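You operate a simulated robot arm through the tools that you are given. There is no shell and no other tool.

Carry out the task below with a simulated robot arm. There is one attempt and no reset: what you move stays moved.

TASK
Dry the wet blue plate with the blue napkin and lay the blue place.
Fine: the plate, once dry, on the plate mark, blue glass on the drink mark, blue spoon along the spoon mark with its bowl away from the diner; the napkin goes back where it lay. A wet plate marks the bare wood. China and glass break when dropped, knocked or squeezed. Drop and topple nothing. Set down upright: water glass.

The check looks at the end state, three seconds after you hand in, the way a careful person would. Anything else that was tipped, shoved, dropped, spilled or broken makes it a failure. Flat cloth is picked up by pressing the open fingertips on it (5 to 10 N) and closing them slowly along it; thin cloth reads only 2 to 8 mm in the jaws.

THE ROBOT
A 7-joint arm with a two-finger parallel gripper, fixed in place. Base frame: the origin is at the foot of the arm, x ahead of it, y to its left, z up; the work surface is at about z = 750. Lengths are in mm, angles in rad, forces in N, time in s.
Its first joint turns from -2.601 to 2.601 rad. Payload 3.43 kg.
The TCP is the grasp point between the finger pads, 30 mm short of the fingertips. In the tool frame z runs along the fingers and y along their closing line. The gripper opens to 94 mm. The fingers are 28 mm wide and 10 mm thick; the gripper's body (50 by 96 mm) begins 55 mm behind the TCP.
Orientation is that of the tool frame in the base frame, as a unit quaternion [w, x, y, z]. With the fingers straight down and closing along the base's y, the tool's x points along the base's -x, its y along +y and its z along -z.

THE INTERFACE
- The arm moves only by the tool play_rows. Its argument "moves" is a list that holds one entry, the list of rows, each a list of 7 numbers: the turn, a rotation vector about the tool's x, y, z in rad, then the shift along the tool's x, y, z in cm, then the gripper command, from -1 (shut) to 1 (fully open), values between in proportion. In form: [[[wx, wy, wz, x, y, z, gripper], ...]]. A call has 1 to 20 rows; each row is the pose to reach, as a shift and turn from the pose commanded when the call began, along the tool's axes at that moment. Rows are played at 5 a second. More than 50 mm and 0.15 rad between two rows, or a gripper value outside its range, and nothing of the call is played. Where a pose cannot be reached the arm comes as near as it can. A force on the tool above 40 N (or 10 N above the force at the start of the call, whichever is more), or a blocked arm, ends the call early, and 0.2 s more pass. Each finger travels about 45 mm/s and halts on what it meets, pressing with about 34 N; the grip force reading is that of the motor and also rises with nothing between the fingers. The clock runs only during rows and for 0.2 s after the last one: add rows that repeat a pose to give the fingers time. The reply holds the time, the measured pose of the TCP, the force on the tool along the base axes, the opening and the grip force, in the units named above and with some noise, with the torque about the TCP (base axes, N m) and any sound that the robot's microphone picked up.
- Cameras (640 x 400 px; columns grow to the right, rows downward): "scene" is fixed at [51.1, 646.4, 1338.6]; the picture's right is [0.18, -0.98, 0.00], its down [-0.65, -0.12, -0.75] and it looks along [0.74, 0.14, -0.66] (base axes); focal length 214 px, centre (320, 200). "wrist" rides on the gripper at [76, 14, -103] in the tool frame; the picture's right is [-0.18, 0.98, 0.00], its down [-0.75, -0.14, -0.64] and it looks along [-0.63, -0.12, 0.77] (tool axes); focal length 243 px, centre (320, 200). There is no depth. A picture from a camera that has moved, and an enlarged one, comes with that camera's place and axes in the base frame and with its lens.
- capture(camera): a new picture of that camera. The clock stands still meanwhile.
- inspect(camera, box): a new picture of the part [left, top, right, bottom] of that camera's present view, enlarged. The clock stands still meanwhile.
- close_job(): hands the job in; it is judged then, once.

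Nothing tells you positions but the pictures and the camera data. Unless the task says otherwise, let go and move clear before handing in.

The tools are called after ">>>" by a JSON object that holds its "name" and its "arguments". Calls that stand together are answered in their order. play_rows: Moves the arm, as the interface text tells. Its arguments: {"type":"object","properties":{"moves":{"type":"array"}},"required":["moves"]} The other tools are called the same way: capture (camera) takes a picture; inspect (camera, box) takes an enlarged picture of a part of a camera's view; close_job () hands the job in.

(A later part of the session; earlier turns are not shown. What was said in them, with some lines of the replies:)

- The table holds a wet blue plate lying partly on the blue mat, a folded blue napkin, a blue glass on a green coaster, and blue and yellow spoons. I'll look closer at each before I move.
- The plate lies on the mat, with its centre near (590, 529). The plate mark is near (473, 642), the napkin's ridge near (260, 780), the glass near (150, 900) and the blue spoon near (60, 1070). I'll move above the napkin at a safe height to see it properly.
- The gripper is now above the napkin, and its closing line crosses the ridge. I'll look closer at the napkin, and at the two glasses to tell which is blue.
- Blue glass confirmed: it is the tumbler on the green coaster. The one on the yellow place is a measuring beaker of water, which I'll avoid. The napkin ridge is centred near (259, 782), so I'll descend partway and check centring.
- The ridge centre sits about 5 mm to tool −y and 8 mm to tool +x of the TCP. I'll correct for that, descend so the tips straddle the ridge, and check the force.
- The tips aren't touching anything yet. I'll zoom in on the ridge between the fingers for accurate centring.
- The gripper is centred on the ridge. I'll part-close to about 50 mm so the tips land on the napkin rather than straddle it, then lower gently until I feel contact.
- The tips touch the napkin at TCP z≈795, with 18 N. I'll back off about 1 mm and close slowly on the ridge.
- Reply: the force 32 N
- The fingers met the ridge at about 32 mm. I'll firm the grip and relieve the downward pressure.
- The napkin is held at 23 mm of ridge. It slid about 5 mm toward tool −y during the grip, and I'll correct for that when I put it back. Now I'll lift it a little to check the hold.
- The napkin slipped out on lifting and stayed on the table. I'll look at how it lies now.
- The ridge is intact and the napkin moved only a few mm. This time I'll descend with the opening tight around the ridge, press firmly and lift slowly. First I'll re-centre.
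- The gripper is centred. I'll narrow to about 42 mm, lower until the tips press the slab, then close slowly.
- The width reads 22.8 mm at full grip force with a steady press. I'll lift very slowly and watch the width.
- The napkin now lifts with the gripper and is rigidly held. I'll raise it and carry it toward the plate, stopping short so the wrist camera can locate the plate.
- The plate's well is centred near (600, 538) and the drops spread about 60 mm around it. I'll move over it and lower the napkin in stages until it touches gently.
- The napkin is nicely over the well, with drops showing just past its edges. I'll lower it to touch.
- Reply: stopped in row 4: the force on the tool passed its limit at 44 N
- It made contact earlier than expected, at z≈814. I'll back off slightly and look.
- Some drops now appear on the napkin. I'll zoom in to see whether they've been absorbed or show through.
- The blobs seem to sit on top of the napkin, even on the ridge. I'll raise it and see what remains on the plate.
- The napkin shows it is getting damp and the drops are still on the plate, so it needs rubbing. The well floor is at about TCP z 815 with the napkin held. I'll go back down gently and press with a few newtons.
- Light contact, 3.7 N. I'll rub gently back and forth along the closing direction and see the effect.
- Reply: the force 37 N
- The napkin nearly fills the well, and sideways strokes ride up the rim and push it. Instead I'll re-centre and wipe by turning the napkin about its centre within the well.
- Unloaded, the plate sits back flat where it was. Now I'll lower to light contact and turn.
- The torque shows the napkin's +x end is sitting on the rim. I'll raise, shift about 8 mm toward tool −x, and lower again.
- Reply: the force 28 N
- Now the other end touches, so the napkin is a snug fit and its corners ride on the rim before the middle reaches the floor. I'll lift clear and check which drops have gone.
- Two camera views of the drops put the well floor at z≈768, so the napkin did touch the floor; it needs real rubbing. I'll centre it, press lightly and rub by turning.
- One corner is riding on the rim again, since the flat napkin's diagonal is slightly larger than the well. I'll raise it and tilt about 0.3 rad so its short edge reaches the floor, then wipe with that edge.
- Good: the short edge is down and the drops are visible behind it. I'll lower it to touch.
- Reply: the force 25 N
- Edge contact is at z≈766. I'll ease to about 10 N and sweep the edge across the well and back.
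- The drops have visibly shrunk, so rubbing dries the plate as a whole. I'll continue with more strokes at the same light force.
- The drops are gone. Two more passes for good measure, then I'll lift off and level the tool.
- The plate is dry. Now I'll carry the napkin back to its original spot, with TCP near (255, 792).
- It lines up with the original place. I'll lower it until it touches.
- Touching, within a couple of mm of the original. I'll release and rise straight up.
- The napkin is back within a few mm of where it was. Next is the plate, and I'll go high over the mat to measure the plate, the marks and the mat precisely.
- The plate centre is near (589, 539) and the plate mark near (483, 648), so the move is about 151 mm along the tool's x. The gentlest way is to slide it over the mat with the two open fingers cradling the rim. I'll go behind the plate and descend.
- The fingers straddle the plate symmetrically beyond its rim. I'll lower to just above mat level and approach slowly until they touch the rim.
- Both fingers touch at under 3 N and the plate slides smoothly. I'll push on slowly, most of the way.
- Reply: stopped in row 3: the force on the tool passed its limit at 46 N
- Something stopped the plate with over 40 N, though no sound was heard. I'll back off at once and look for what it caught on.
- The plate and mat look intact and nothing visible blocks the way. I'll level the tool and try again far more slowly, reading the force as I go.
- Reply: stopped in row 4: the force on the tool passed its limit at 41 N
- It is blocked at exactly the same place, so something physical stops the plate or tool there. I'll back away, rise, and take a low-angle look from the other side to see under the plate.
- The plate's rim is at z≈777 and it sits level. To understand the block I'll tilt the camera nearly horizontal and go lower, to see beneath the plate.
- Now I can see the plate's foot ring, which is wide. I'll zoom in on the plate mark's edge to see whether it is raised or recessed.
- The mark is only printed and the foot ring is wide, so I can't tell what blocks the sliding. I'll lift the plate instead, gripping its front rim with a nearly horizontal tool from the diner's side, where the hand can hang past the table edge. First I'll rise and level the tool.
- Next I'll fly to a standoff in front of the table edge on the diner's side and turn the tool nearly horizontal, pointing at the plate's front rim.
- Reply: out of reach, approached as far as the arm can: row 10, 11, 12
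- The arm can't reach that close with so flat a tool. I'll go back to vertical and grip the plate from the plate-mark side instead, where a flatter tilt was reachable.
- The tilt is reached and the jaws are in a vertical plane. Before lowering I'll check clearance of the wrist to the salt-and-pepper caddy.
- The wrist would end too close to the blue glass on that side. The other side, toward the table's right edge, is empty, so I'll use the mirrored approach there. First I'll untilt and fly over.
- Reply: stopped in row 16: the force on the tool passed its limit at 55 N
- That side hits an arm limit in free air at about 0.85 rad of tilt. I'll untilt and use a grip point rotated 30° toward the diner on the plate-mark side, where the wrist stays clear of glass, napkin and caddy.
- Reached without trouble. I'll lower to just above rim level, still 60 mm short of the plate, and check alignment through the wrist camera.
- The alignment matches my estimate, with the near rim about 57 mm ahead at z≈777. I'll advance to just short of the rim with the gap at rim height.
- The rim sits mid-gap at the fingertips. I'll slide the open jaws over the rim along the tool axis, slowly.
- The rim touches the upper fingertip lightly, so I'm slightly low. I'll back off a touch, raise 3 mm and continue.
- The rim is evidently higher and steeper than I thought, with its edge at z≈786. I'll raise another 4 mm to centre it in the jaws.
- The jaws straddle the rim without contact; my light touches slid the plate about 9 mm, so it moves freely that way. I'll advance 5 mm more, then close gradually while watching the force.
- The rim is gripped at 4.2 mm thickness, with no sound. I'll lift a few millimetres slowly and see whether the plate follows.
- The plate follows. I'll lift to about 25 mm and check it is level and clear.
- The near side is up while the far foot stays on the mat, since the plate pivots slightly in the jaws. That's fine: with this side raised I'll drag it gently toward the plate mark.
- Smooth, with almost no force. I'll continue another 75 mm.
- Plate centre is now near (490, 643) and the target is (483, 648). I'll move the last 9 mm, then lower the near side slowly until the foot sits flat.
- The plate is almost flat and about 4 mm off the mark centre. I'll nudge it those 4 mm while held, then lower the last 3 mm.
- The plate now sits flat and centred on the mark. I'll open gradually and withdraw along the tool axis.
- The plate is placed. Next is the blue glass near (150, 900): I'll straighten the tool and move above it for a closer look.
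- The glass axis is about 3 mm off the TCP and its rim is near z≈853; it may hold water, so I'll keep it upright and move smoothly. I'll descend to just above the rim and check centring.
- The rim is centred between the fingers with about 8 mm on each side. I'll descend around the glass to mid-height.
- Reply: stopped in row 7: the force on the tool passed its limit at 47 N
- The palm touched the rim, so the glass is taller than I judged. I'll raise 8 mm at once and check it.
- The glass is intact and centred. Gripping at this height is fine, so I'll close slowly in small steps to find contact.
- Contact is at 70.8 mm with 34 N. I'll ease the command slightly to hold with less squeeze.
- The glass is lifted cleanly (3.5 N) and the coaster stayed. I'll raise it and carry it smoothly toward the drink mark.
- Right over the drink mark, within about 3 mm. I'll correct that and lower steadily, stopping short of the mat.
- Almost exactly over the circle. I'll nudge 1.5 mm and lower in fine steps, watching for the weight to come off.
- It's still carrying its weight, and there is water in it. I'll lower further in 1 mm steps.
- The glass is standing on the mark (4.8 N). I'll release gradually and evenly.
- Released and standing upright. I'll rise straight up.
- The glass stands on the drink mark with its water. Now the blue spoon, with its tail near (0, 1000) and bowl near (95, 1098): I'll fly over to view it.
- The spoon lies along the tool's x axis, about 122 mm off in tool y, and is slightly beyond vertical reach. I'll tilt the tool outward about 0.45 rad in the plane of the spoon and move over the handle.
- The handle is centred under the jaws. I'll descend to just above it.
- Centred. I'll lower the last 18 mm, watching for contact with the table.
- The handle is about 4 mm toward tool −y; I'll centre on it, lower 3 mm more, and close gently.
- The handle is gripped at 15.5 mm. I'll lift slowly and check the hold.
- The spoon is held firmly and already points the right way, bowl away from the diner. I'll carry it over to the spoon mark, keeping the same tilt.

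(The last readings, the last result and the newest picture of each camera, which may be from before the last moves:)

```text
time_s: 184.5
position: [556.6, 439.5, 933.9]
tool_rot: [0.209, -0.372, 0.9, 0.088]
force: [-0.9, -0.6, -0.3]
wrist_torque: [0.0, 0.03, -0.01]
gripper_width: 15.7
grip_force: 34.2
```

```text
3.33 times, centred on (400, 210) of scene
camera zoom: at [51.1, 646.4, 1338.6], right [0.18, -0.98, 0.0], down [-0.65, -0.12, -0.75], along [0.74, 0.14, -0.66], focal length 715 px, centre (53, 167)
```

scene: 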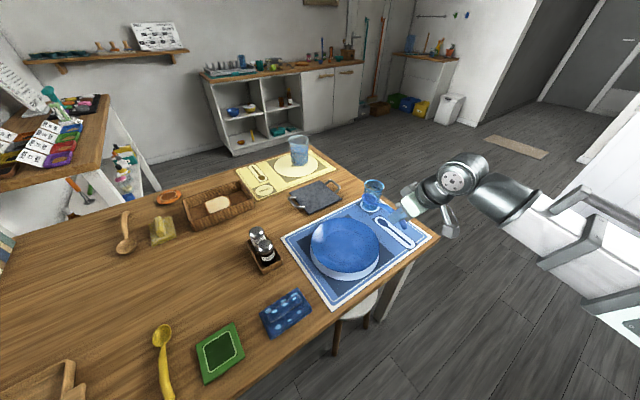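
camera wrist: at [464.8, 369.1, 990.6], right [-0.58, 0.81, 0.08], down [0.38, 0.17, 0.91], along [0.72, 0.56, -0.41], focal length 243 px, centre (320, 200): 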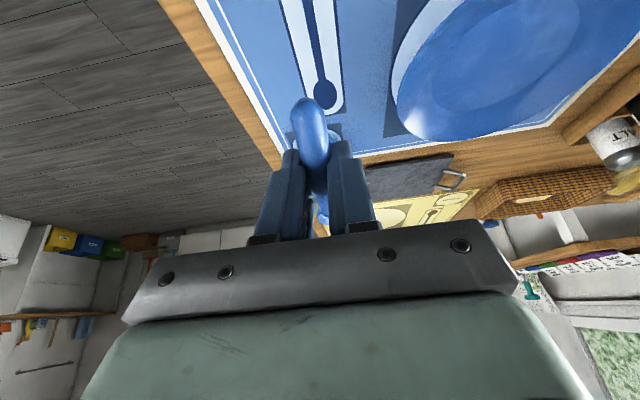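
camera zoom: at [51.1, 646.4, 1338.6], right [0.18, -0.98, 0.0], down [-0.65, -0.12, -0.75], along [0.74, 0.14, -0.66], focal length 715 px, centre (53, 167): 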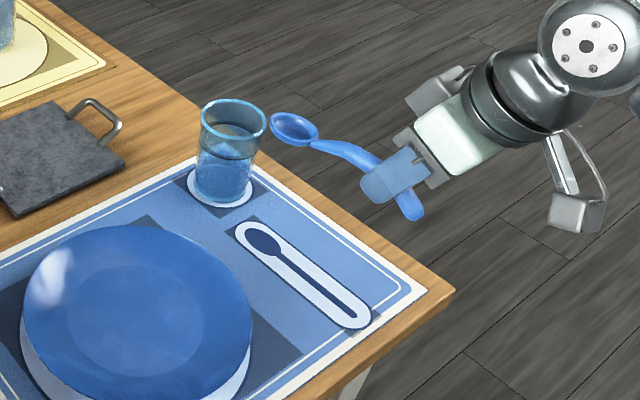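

The spoon hangs level and lines up with the mark; I'll shift 3 mm sideways and lower it.

>>> {"name": "play_rows", "arguments": {"moves": [[[0, 0, 0, 0.8, 0.15, 1.7, -0.85], [0, 0, 0, 2.0, 0.3, 4.2, -0.85], [0, 0, 0, 3.2, 0.3, 6.7, -0.85], [0, 0, 0, 4.4, 0.3, 9.2, -0.85], [0, 0, 0, 5.3, 0.3, 11, -0.85], [0, 0, 0, 5.7, 0.3, 11.8, -0.85], [0, 0, 0, 5.7, 0.3, 11.8, -0.85]]]}}

>>> {"name": "inspect", "arguments": {"camera": "scene", "box": [340, 180, 460, 270]}}

>>> {"name": "capture", "arguments": {"camera": "wrist"}}

```text
time_s: 186.1
position: [553.2, 442.2, 802.9]
tool_rot: [0.21, -0.372, 0.9, 0.088]
force: [-0.7, 0.7, -0.2]
wrist_torque: [0.04, 0.05, 0.0]
gripper_width: 15.7
grip_force: 34.3
```

```text
4.44 times, centred on (400, 225) of scene
camera zoom: at [51.1, 646.4, 1338.6], right [0.18, -0.98, 0.0], down [-0.65, -0.12, -0.75], along [0.74, 0.14, -0.66], focal length 953 px, centre (-36, 89)
```

zoom: 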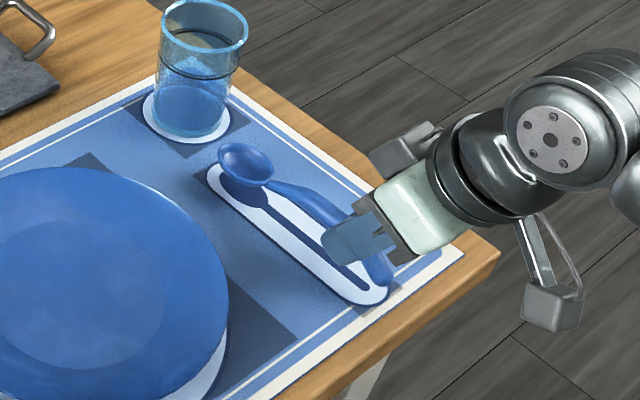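

```text
taken
camera wrist: at [463.2, 372.2, 859.9], right [-0.58, 0.81, 0.08], down [0.38, 0.17, 0.91], along [0.72, 0.56, -0.41], focal length 243 px, centre (320, 200)
```

wrist: 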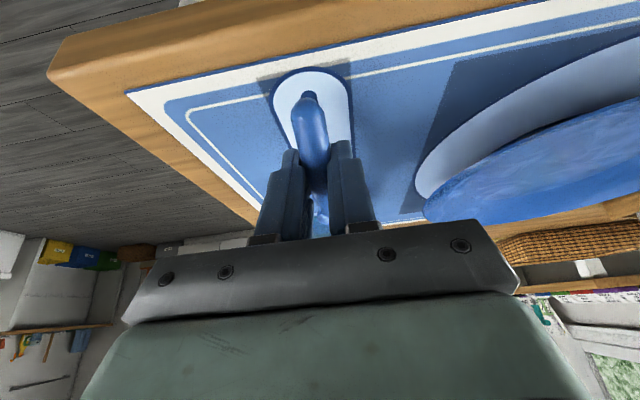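

Well aligned with the mark. I'll lower the last 14 mm gently.

>>> {"name": "play_rows", "arguments": {"moves": [[[0, 0, 0, 0.17, 0, 0.36, -0.85], [0, 0, 0, 0.35, 0, 0.72, -0.85], [0, 0, 0, 0.48, 0, 0.99, -0.85], [0, 0, 0, 0.54, 0, 1.12, -0.85], [0, 0, 0, 0.54, 0, 1.12, -0.85]]]}}

```text
time_s: 187.3
position: [554.9, 443.9, 790.7]
tool_rot: [0.21, -0.371, 0.9, 0.088]
force: [0.6, -0.5, -1.3]
wrist_torque: [-0.01, 0.02, 0.01]
gripper_width: 15.6
grip_force: 33.9
```

>>> {"name": "play_rows", "arguments": {"moves": [[[0, 0, 0, 0.04, 0, 0.09, -0.85], [0, 0, 0, 0.09, 0, 0.18, -0.85], [0, 0, 0, 0.09, 0, 0.18, -0.85]]]}}

```text
time_s: 188.1
position: [554.2, 443.4, 790.3]
tool_rot: [0.211, -0.372, 0.9, 0.089]
force: [1.2, -1.7, 18.5]
wrist_torque: [-0.07, 0.02, -0.01]
gripper_width: 15.6
grip_force: 34.7
```

The spoon is down on the mat. I'll ease off and open slowly.

>>> {"name": "play_rows", "arguments": {"moves": [[[0, 0, 0, -0.04, 0, -0.08, -0.8], [0, 0, 0, -0.04, 0, -0.08, -0.68], [0, 0, 0, -0.04, 0, -0.08, -0.64], [0, 0, 0, -0.04, 0, -0.08, -0.6], [0, 0, 0, -0.04, 0, -0.08, -0.5], [0, 0, 0, -0.04, 0, -0.08, -0.35], [0, 0, 0, -0.04, 0, -0.08, -0.15], [0, 0, 0, -0.04, 0, -0.08, 0], [0, 0, 0, -0.04, 0, -0.08, 0]]]}}

>>> {"name": "inspect", "arguments": {"camera": "scene", "box": [340, 180, 460, 270]}}

>>> {"name": "capture", "arguments": {"camera": "wrist"}}

```text
time_s: 190.1
position: [554.5, 443.3, 789.3]
tool_rot: [0.21, -0.371, 0.9, 0.088]
force: [-1.2, 0.5, 0.1]
wrist_torque: [-0.05, 0.04, 0.03]
gripper_width: 46.9
grip_force: 0.1
```

```text
4.44 times, centred on (400, 225) of scene
camera zoom: at [51.1, 646.4, 1338.6], right [0.18, -0.98, 0.0], down [-0.65, -0.12, -0.75], along [0.74, 0.14, -0.66], focal length 953 px, centre (-36, 89)
```

zoom: 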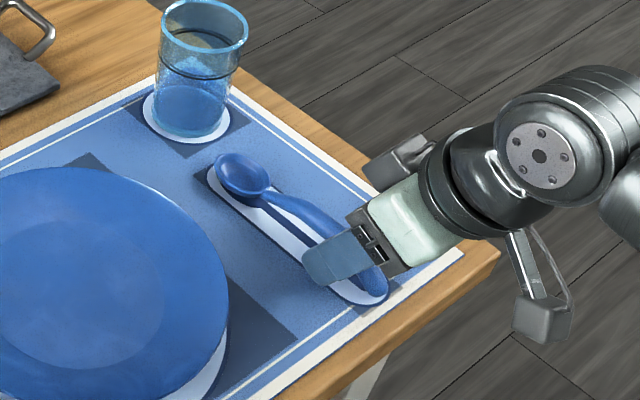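

```text
taken
camera wrist: at [463.9, 372.7, 846.7], right [-0.58, 0.81, 0.08], down [0.38, 0.17, 0.91], along [0.72, 0.56, -0.41], focal length 243 px, centre (320, 200)
```

wrist: 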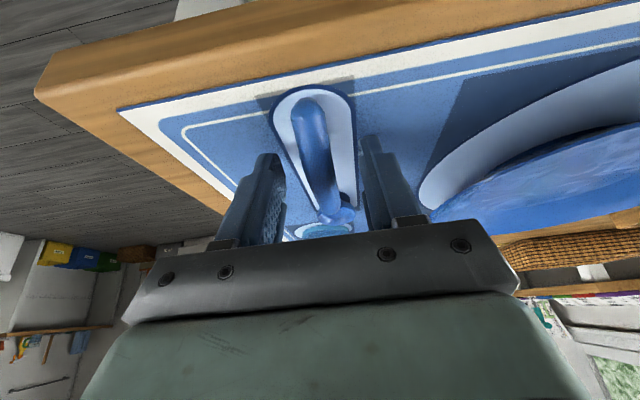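

The spoon lies along the mark. I'll rise clear.

>>> {"name": "play_rows", "arguments": {"moves": [[[0, 0, 0, -0.43, 0, -0.9, 0], [0, 0, 0, -1.3, 0, -2.7, 0], [0, 0, 0, -2.6, 0, -5.4, 0], [0, 0, 0, -4.4, 0, -9, 0], [0, 0, 0, -6.1, 0, -12.6, 0], [0, 0, 0, -7.8, 0, -16.2, 0], [0, 0.1, 0, -7.8, 2, -16.2, 0], [0, 0.2, 0, -7.8, 5, -16.2, 0], [0, 0.3, 0, -7.8, 9, -16.2, 0], [0, 0.45, 0, -7.8, 13, -16.2, 0], [0, 0.45, 0, -7.8, 13, -16.2, 0]]]}}

>>> {"name": "inspect", "arguments": {"camera": "scene", "box": [270, 150, 450, 310]}}

>>> {"name": "capture", "arguments": {"camera": "wrist"}}

>>> {"name": "capture", "arguments": {"camera": "scene"}}

```text
time_s: 192.5
position: [458.9, 533.1, 970.4]
tool_rot: [0.004, -0.382, 0.924, 0.003]
force: [-0.2, 0.7, -0.3]
wrist_torque: [0.01, -0.01, 0.0]
gripper_width: 47.0
grip_force: 0.0
```

```text
2.50 times, centred on (360, 230) of scene
camera zoom: at [51.1, 646.4, 1338.6], right [0.18, -0.98, 0.0], down [-0.65, -0.12, -0.75], along [0.74, 0.14, -0.66], focal length 536 px, centre (220, 125)
```

zoom: 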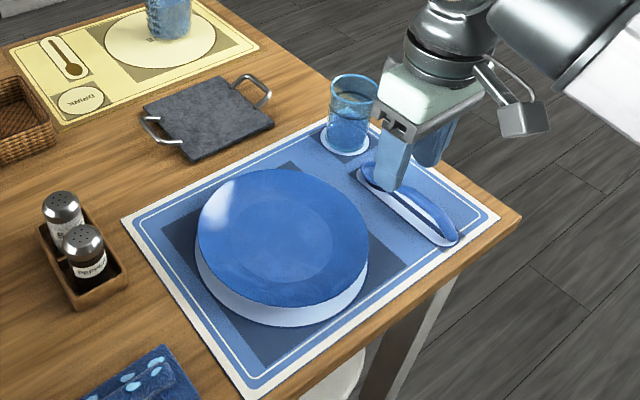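

```text
taken
camera wrist: at [394.7, 488.1, 1071.2], right [-0.56, 0.83, 0.0], down [0.63, 0.43, 0.65], along [0.53, 0.37, -0.76], focal length 243 px, centre (320, 200)
```

wrist: 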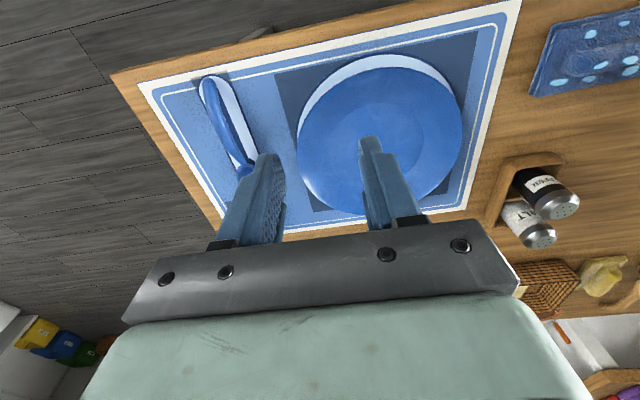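

```text
taken
```

scene: 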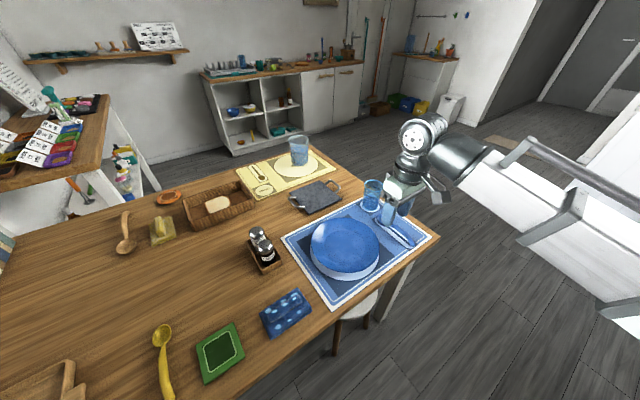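

All four items look placed. I'll move the arm well clear and make a final check from an unobstructed view.

>>> {"name": "play_rows", "arguments": {"moves": [[[0, 0, 0, -2, 1.5, -2, 0], [0, 0, 0, -5, 3.6, -4, 0], [0, 0, 0, -8.5, 6, -6, 0], [0, 0, 0, -12, 8.5, -8, 0], [0, 0, 0, -15.5, 11, -10, 0], [0, 0, 0, -19, 13.5, -10.7, 0], [0, 0, 0, -22.5, 16, -10.7, 0], [0, 0, 0, -25.7, 18.2, -10.7, 0], [0, 0, 0, -25.7, 18.2, -10.7, 0]]]}}

>>> {"name": "inspect", "arguments": {"camera": "scene", "box": [270, 170, 450, 310]}}

>>> {"name": "inspect", "arguments": {"camera": "scene", "box": [80, 270, 320, 400]}}

>>> {"name": "inspect", "arguments": {"camera": "scene", "box": [340, 170, 440, 250]}}

>>> {"name": "capture", "arguments": {"camera": "scene"}}

```text
time_s: 194.5
position: [516.6, 843.7, 1079.5]
tool_rot: [0.004, -0.382, 0.924, 0.004]
force: [0.3, -0.4, 0.0]
wrist_torque: [0.0, 0.03, -0.03]
gripper_width: 47.1
grip_force: 0.0
```

```text
2.86 times, centred on (360, 240) of scene
camera zoom: at [51.1, 646.4, 1338.6], right [0.18, -0.98, 0.0], down [-0.65, -0.12, -0.75], along [0.74, 0.14, -0.66], focal length 613 px, centre (206, 86)
```

zoom: 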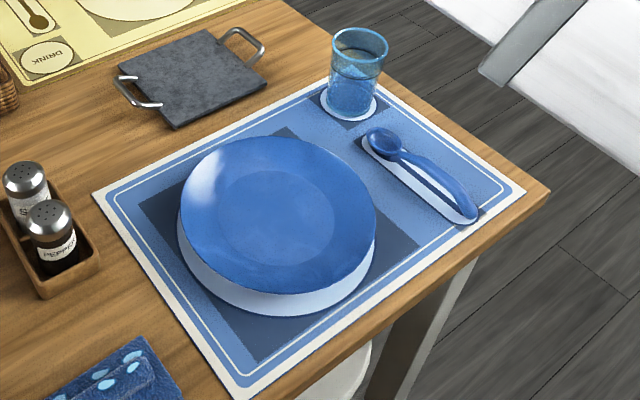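

```text
2.67 times, centred on (200, 335) of scene
camera zoom: at [51.1, 646.4, 1338.6], right [0.18, -0.98, 0.0], down [-0.65, -0.12, -0.75], along [0.74, 0.14, -0.66], focal length 572 px, centre (640, -160)
```

zoom: 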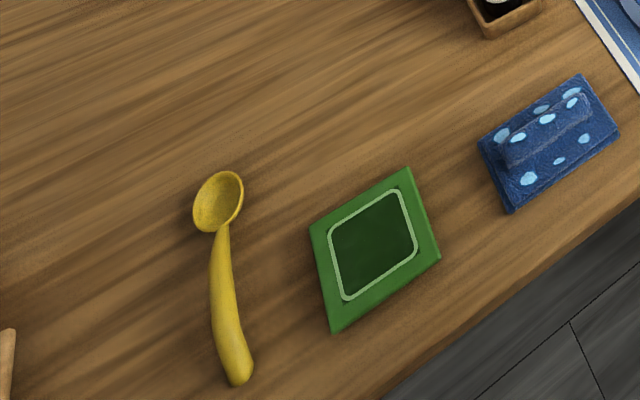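

```text
5.00 times, centred on (390, 210) of scene
camera zoom: at [51.1, 646.4, 1338.6], right [0.18, -0.98, 0.0], down [-0.65, -0.12, -0.75], along [0.74, 0.14, -0.66], focal length 1072 px, centre (-30, 150)
```

zoom: 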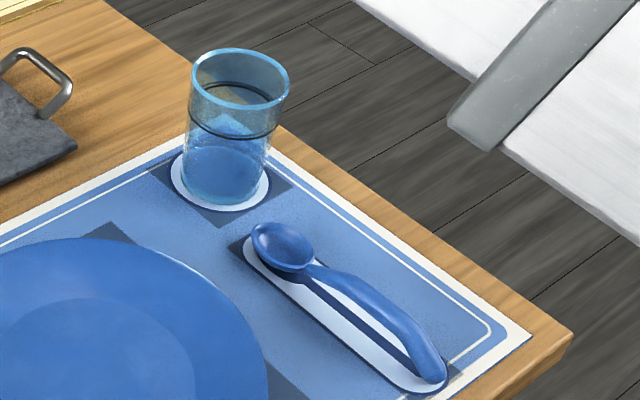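

```text
taken
```

scene: 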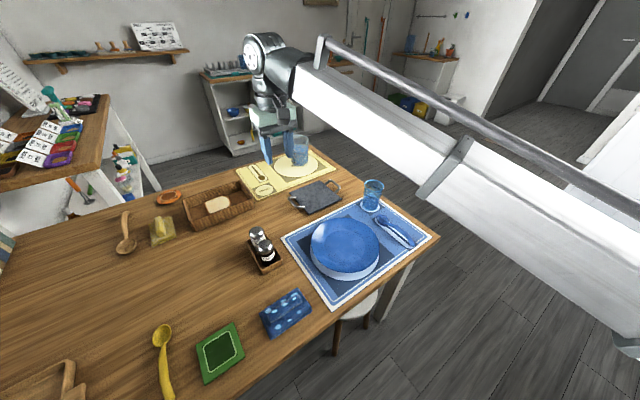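

The plate is dry on its mark, and the water glass stands upright on the drink mark. The spoon lies along its mark with the bowl away from the diner, and the napkin is back within about 7 mm of where it lay. In the pictures the beaker, yellow spoon, coaster, caddy and board are where they were, and the arm is clear, so I'm handing in.

>>> {"name": "close_job", "arguments": {}}

```text
The job is handed in.
```

I've handed the job in. In the last pictures the blue place was laid, and nothing was broken, spilled or tipped. I don't have the check's verdict.

- **Plate:** I wiped it with the napkin until no drops were left. It sits on the plate mark, centred to within about 5 mm, and it never touched the bare wood.
- **Glass:** It stands upright on the drink mark with its water still in it.
- **Spoon:** It lies along the spoon mark with its bowl away from the diner.
- **Napkin:** It is back about 7 mm from where it lay, turned by roughly 2°. It is damp from the wiping and rests on the wood.
- **Everything else:** The yellow spoon, coaster, salt and pepper caddy, slate board and mat look unmoved in the pictures. The beaker is still standing on the yellow place.

Some contacts were harder than I wanted:

- **Napkin on the plate:** It pressed the plate with a 44 N peak before I started wiping.
- **Pushing the plate:** It stopped dead twice, at 46 N and 41 N, and I never found out why. I then carried it by its rim instead.
- **Palm on the glass:** The palm touched the glass rim at 47 N while I was lowering over it.

No sound was picked up at any of these, and the plate and glass show no damage in the pictures.
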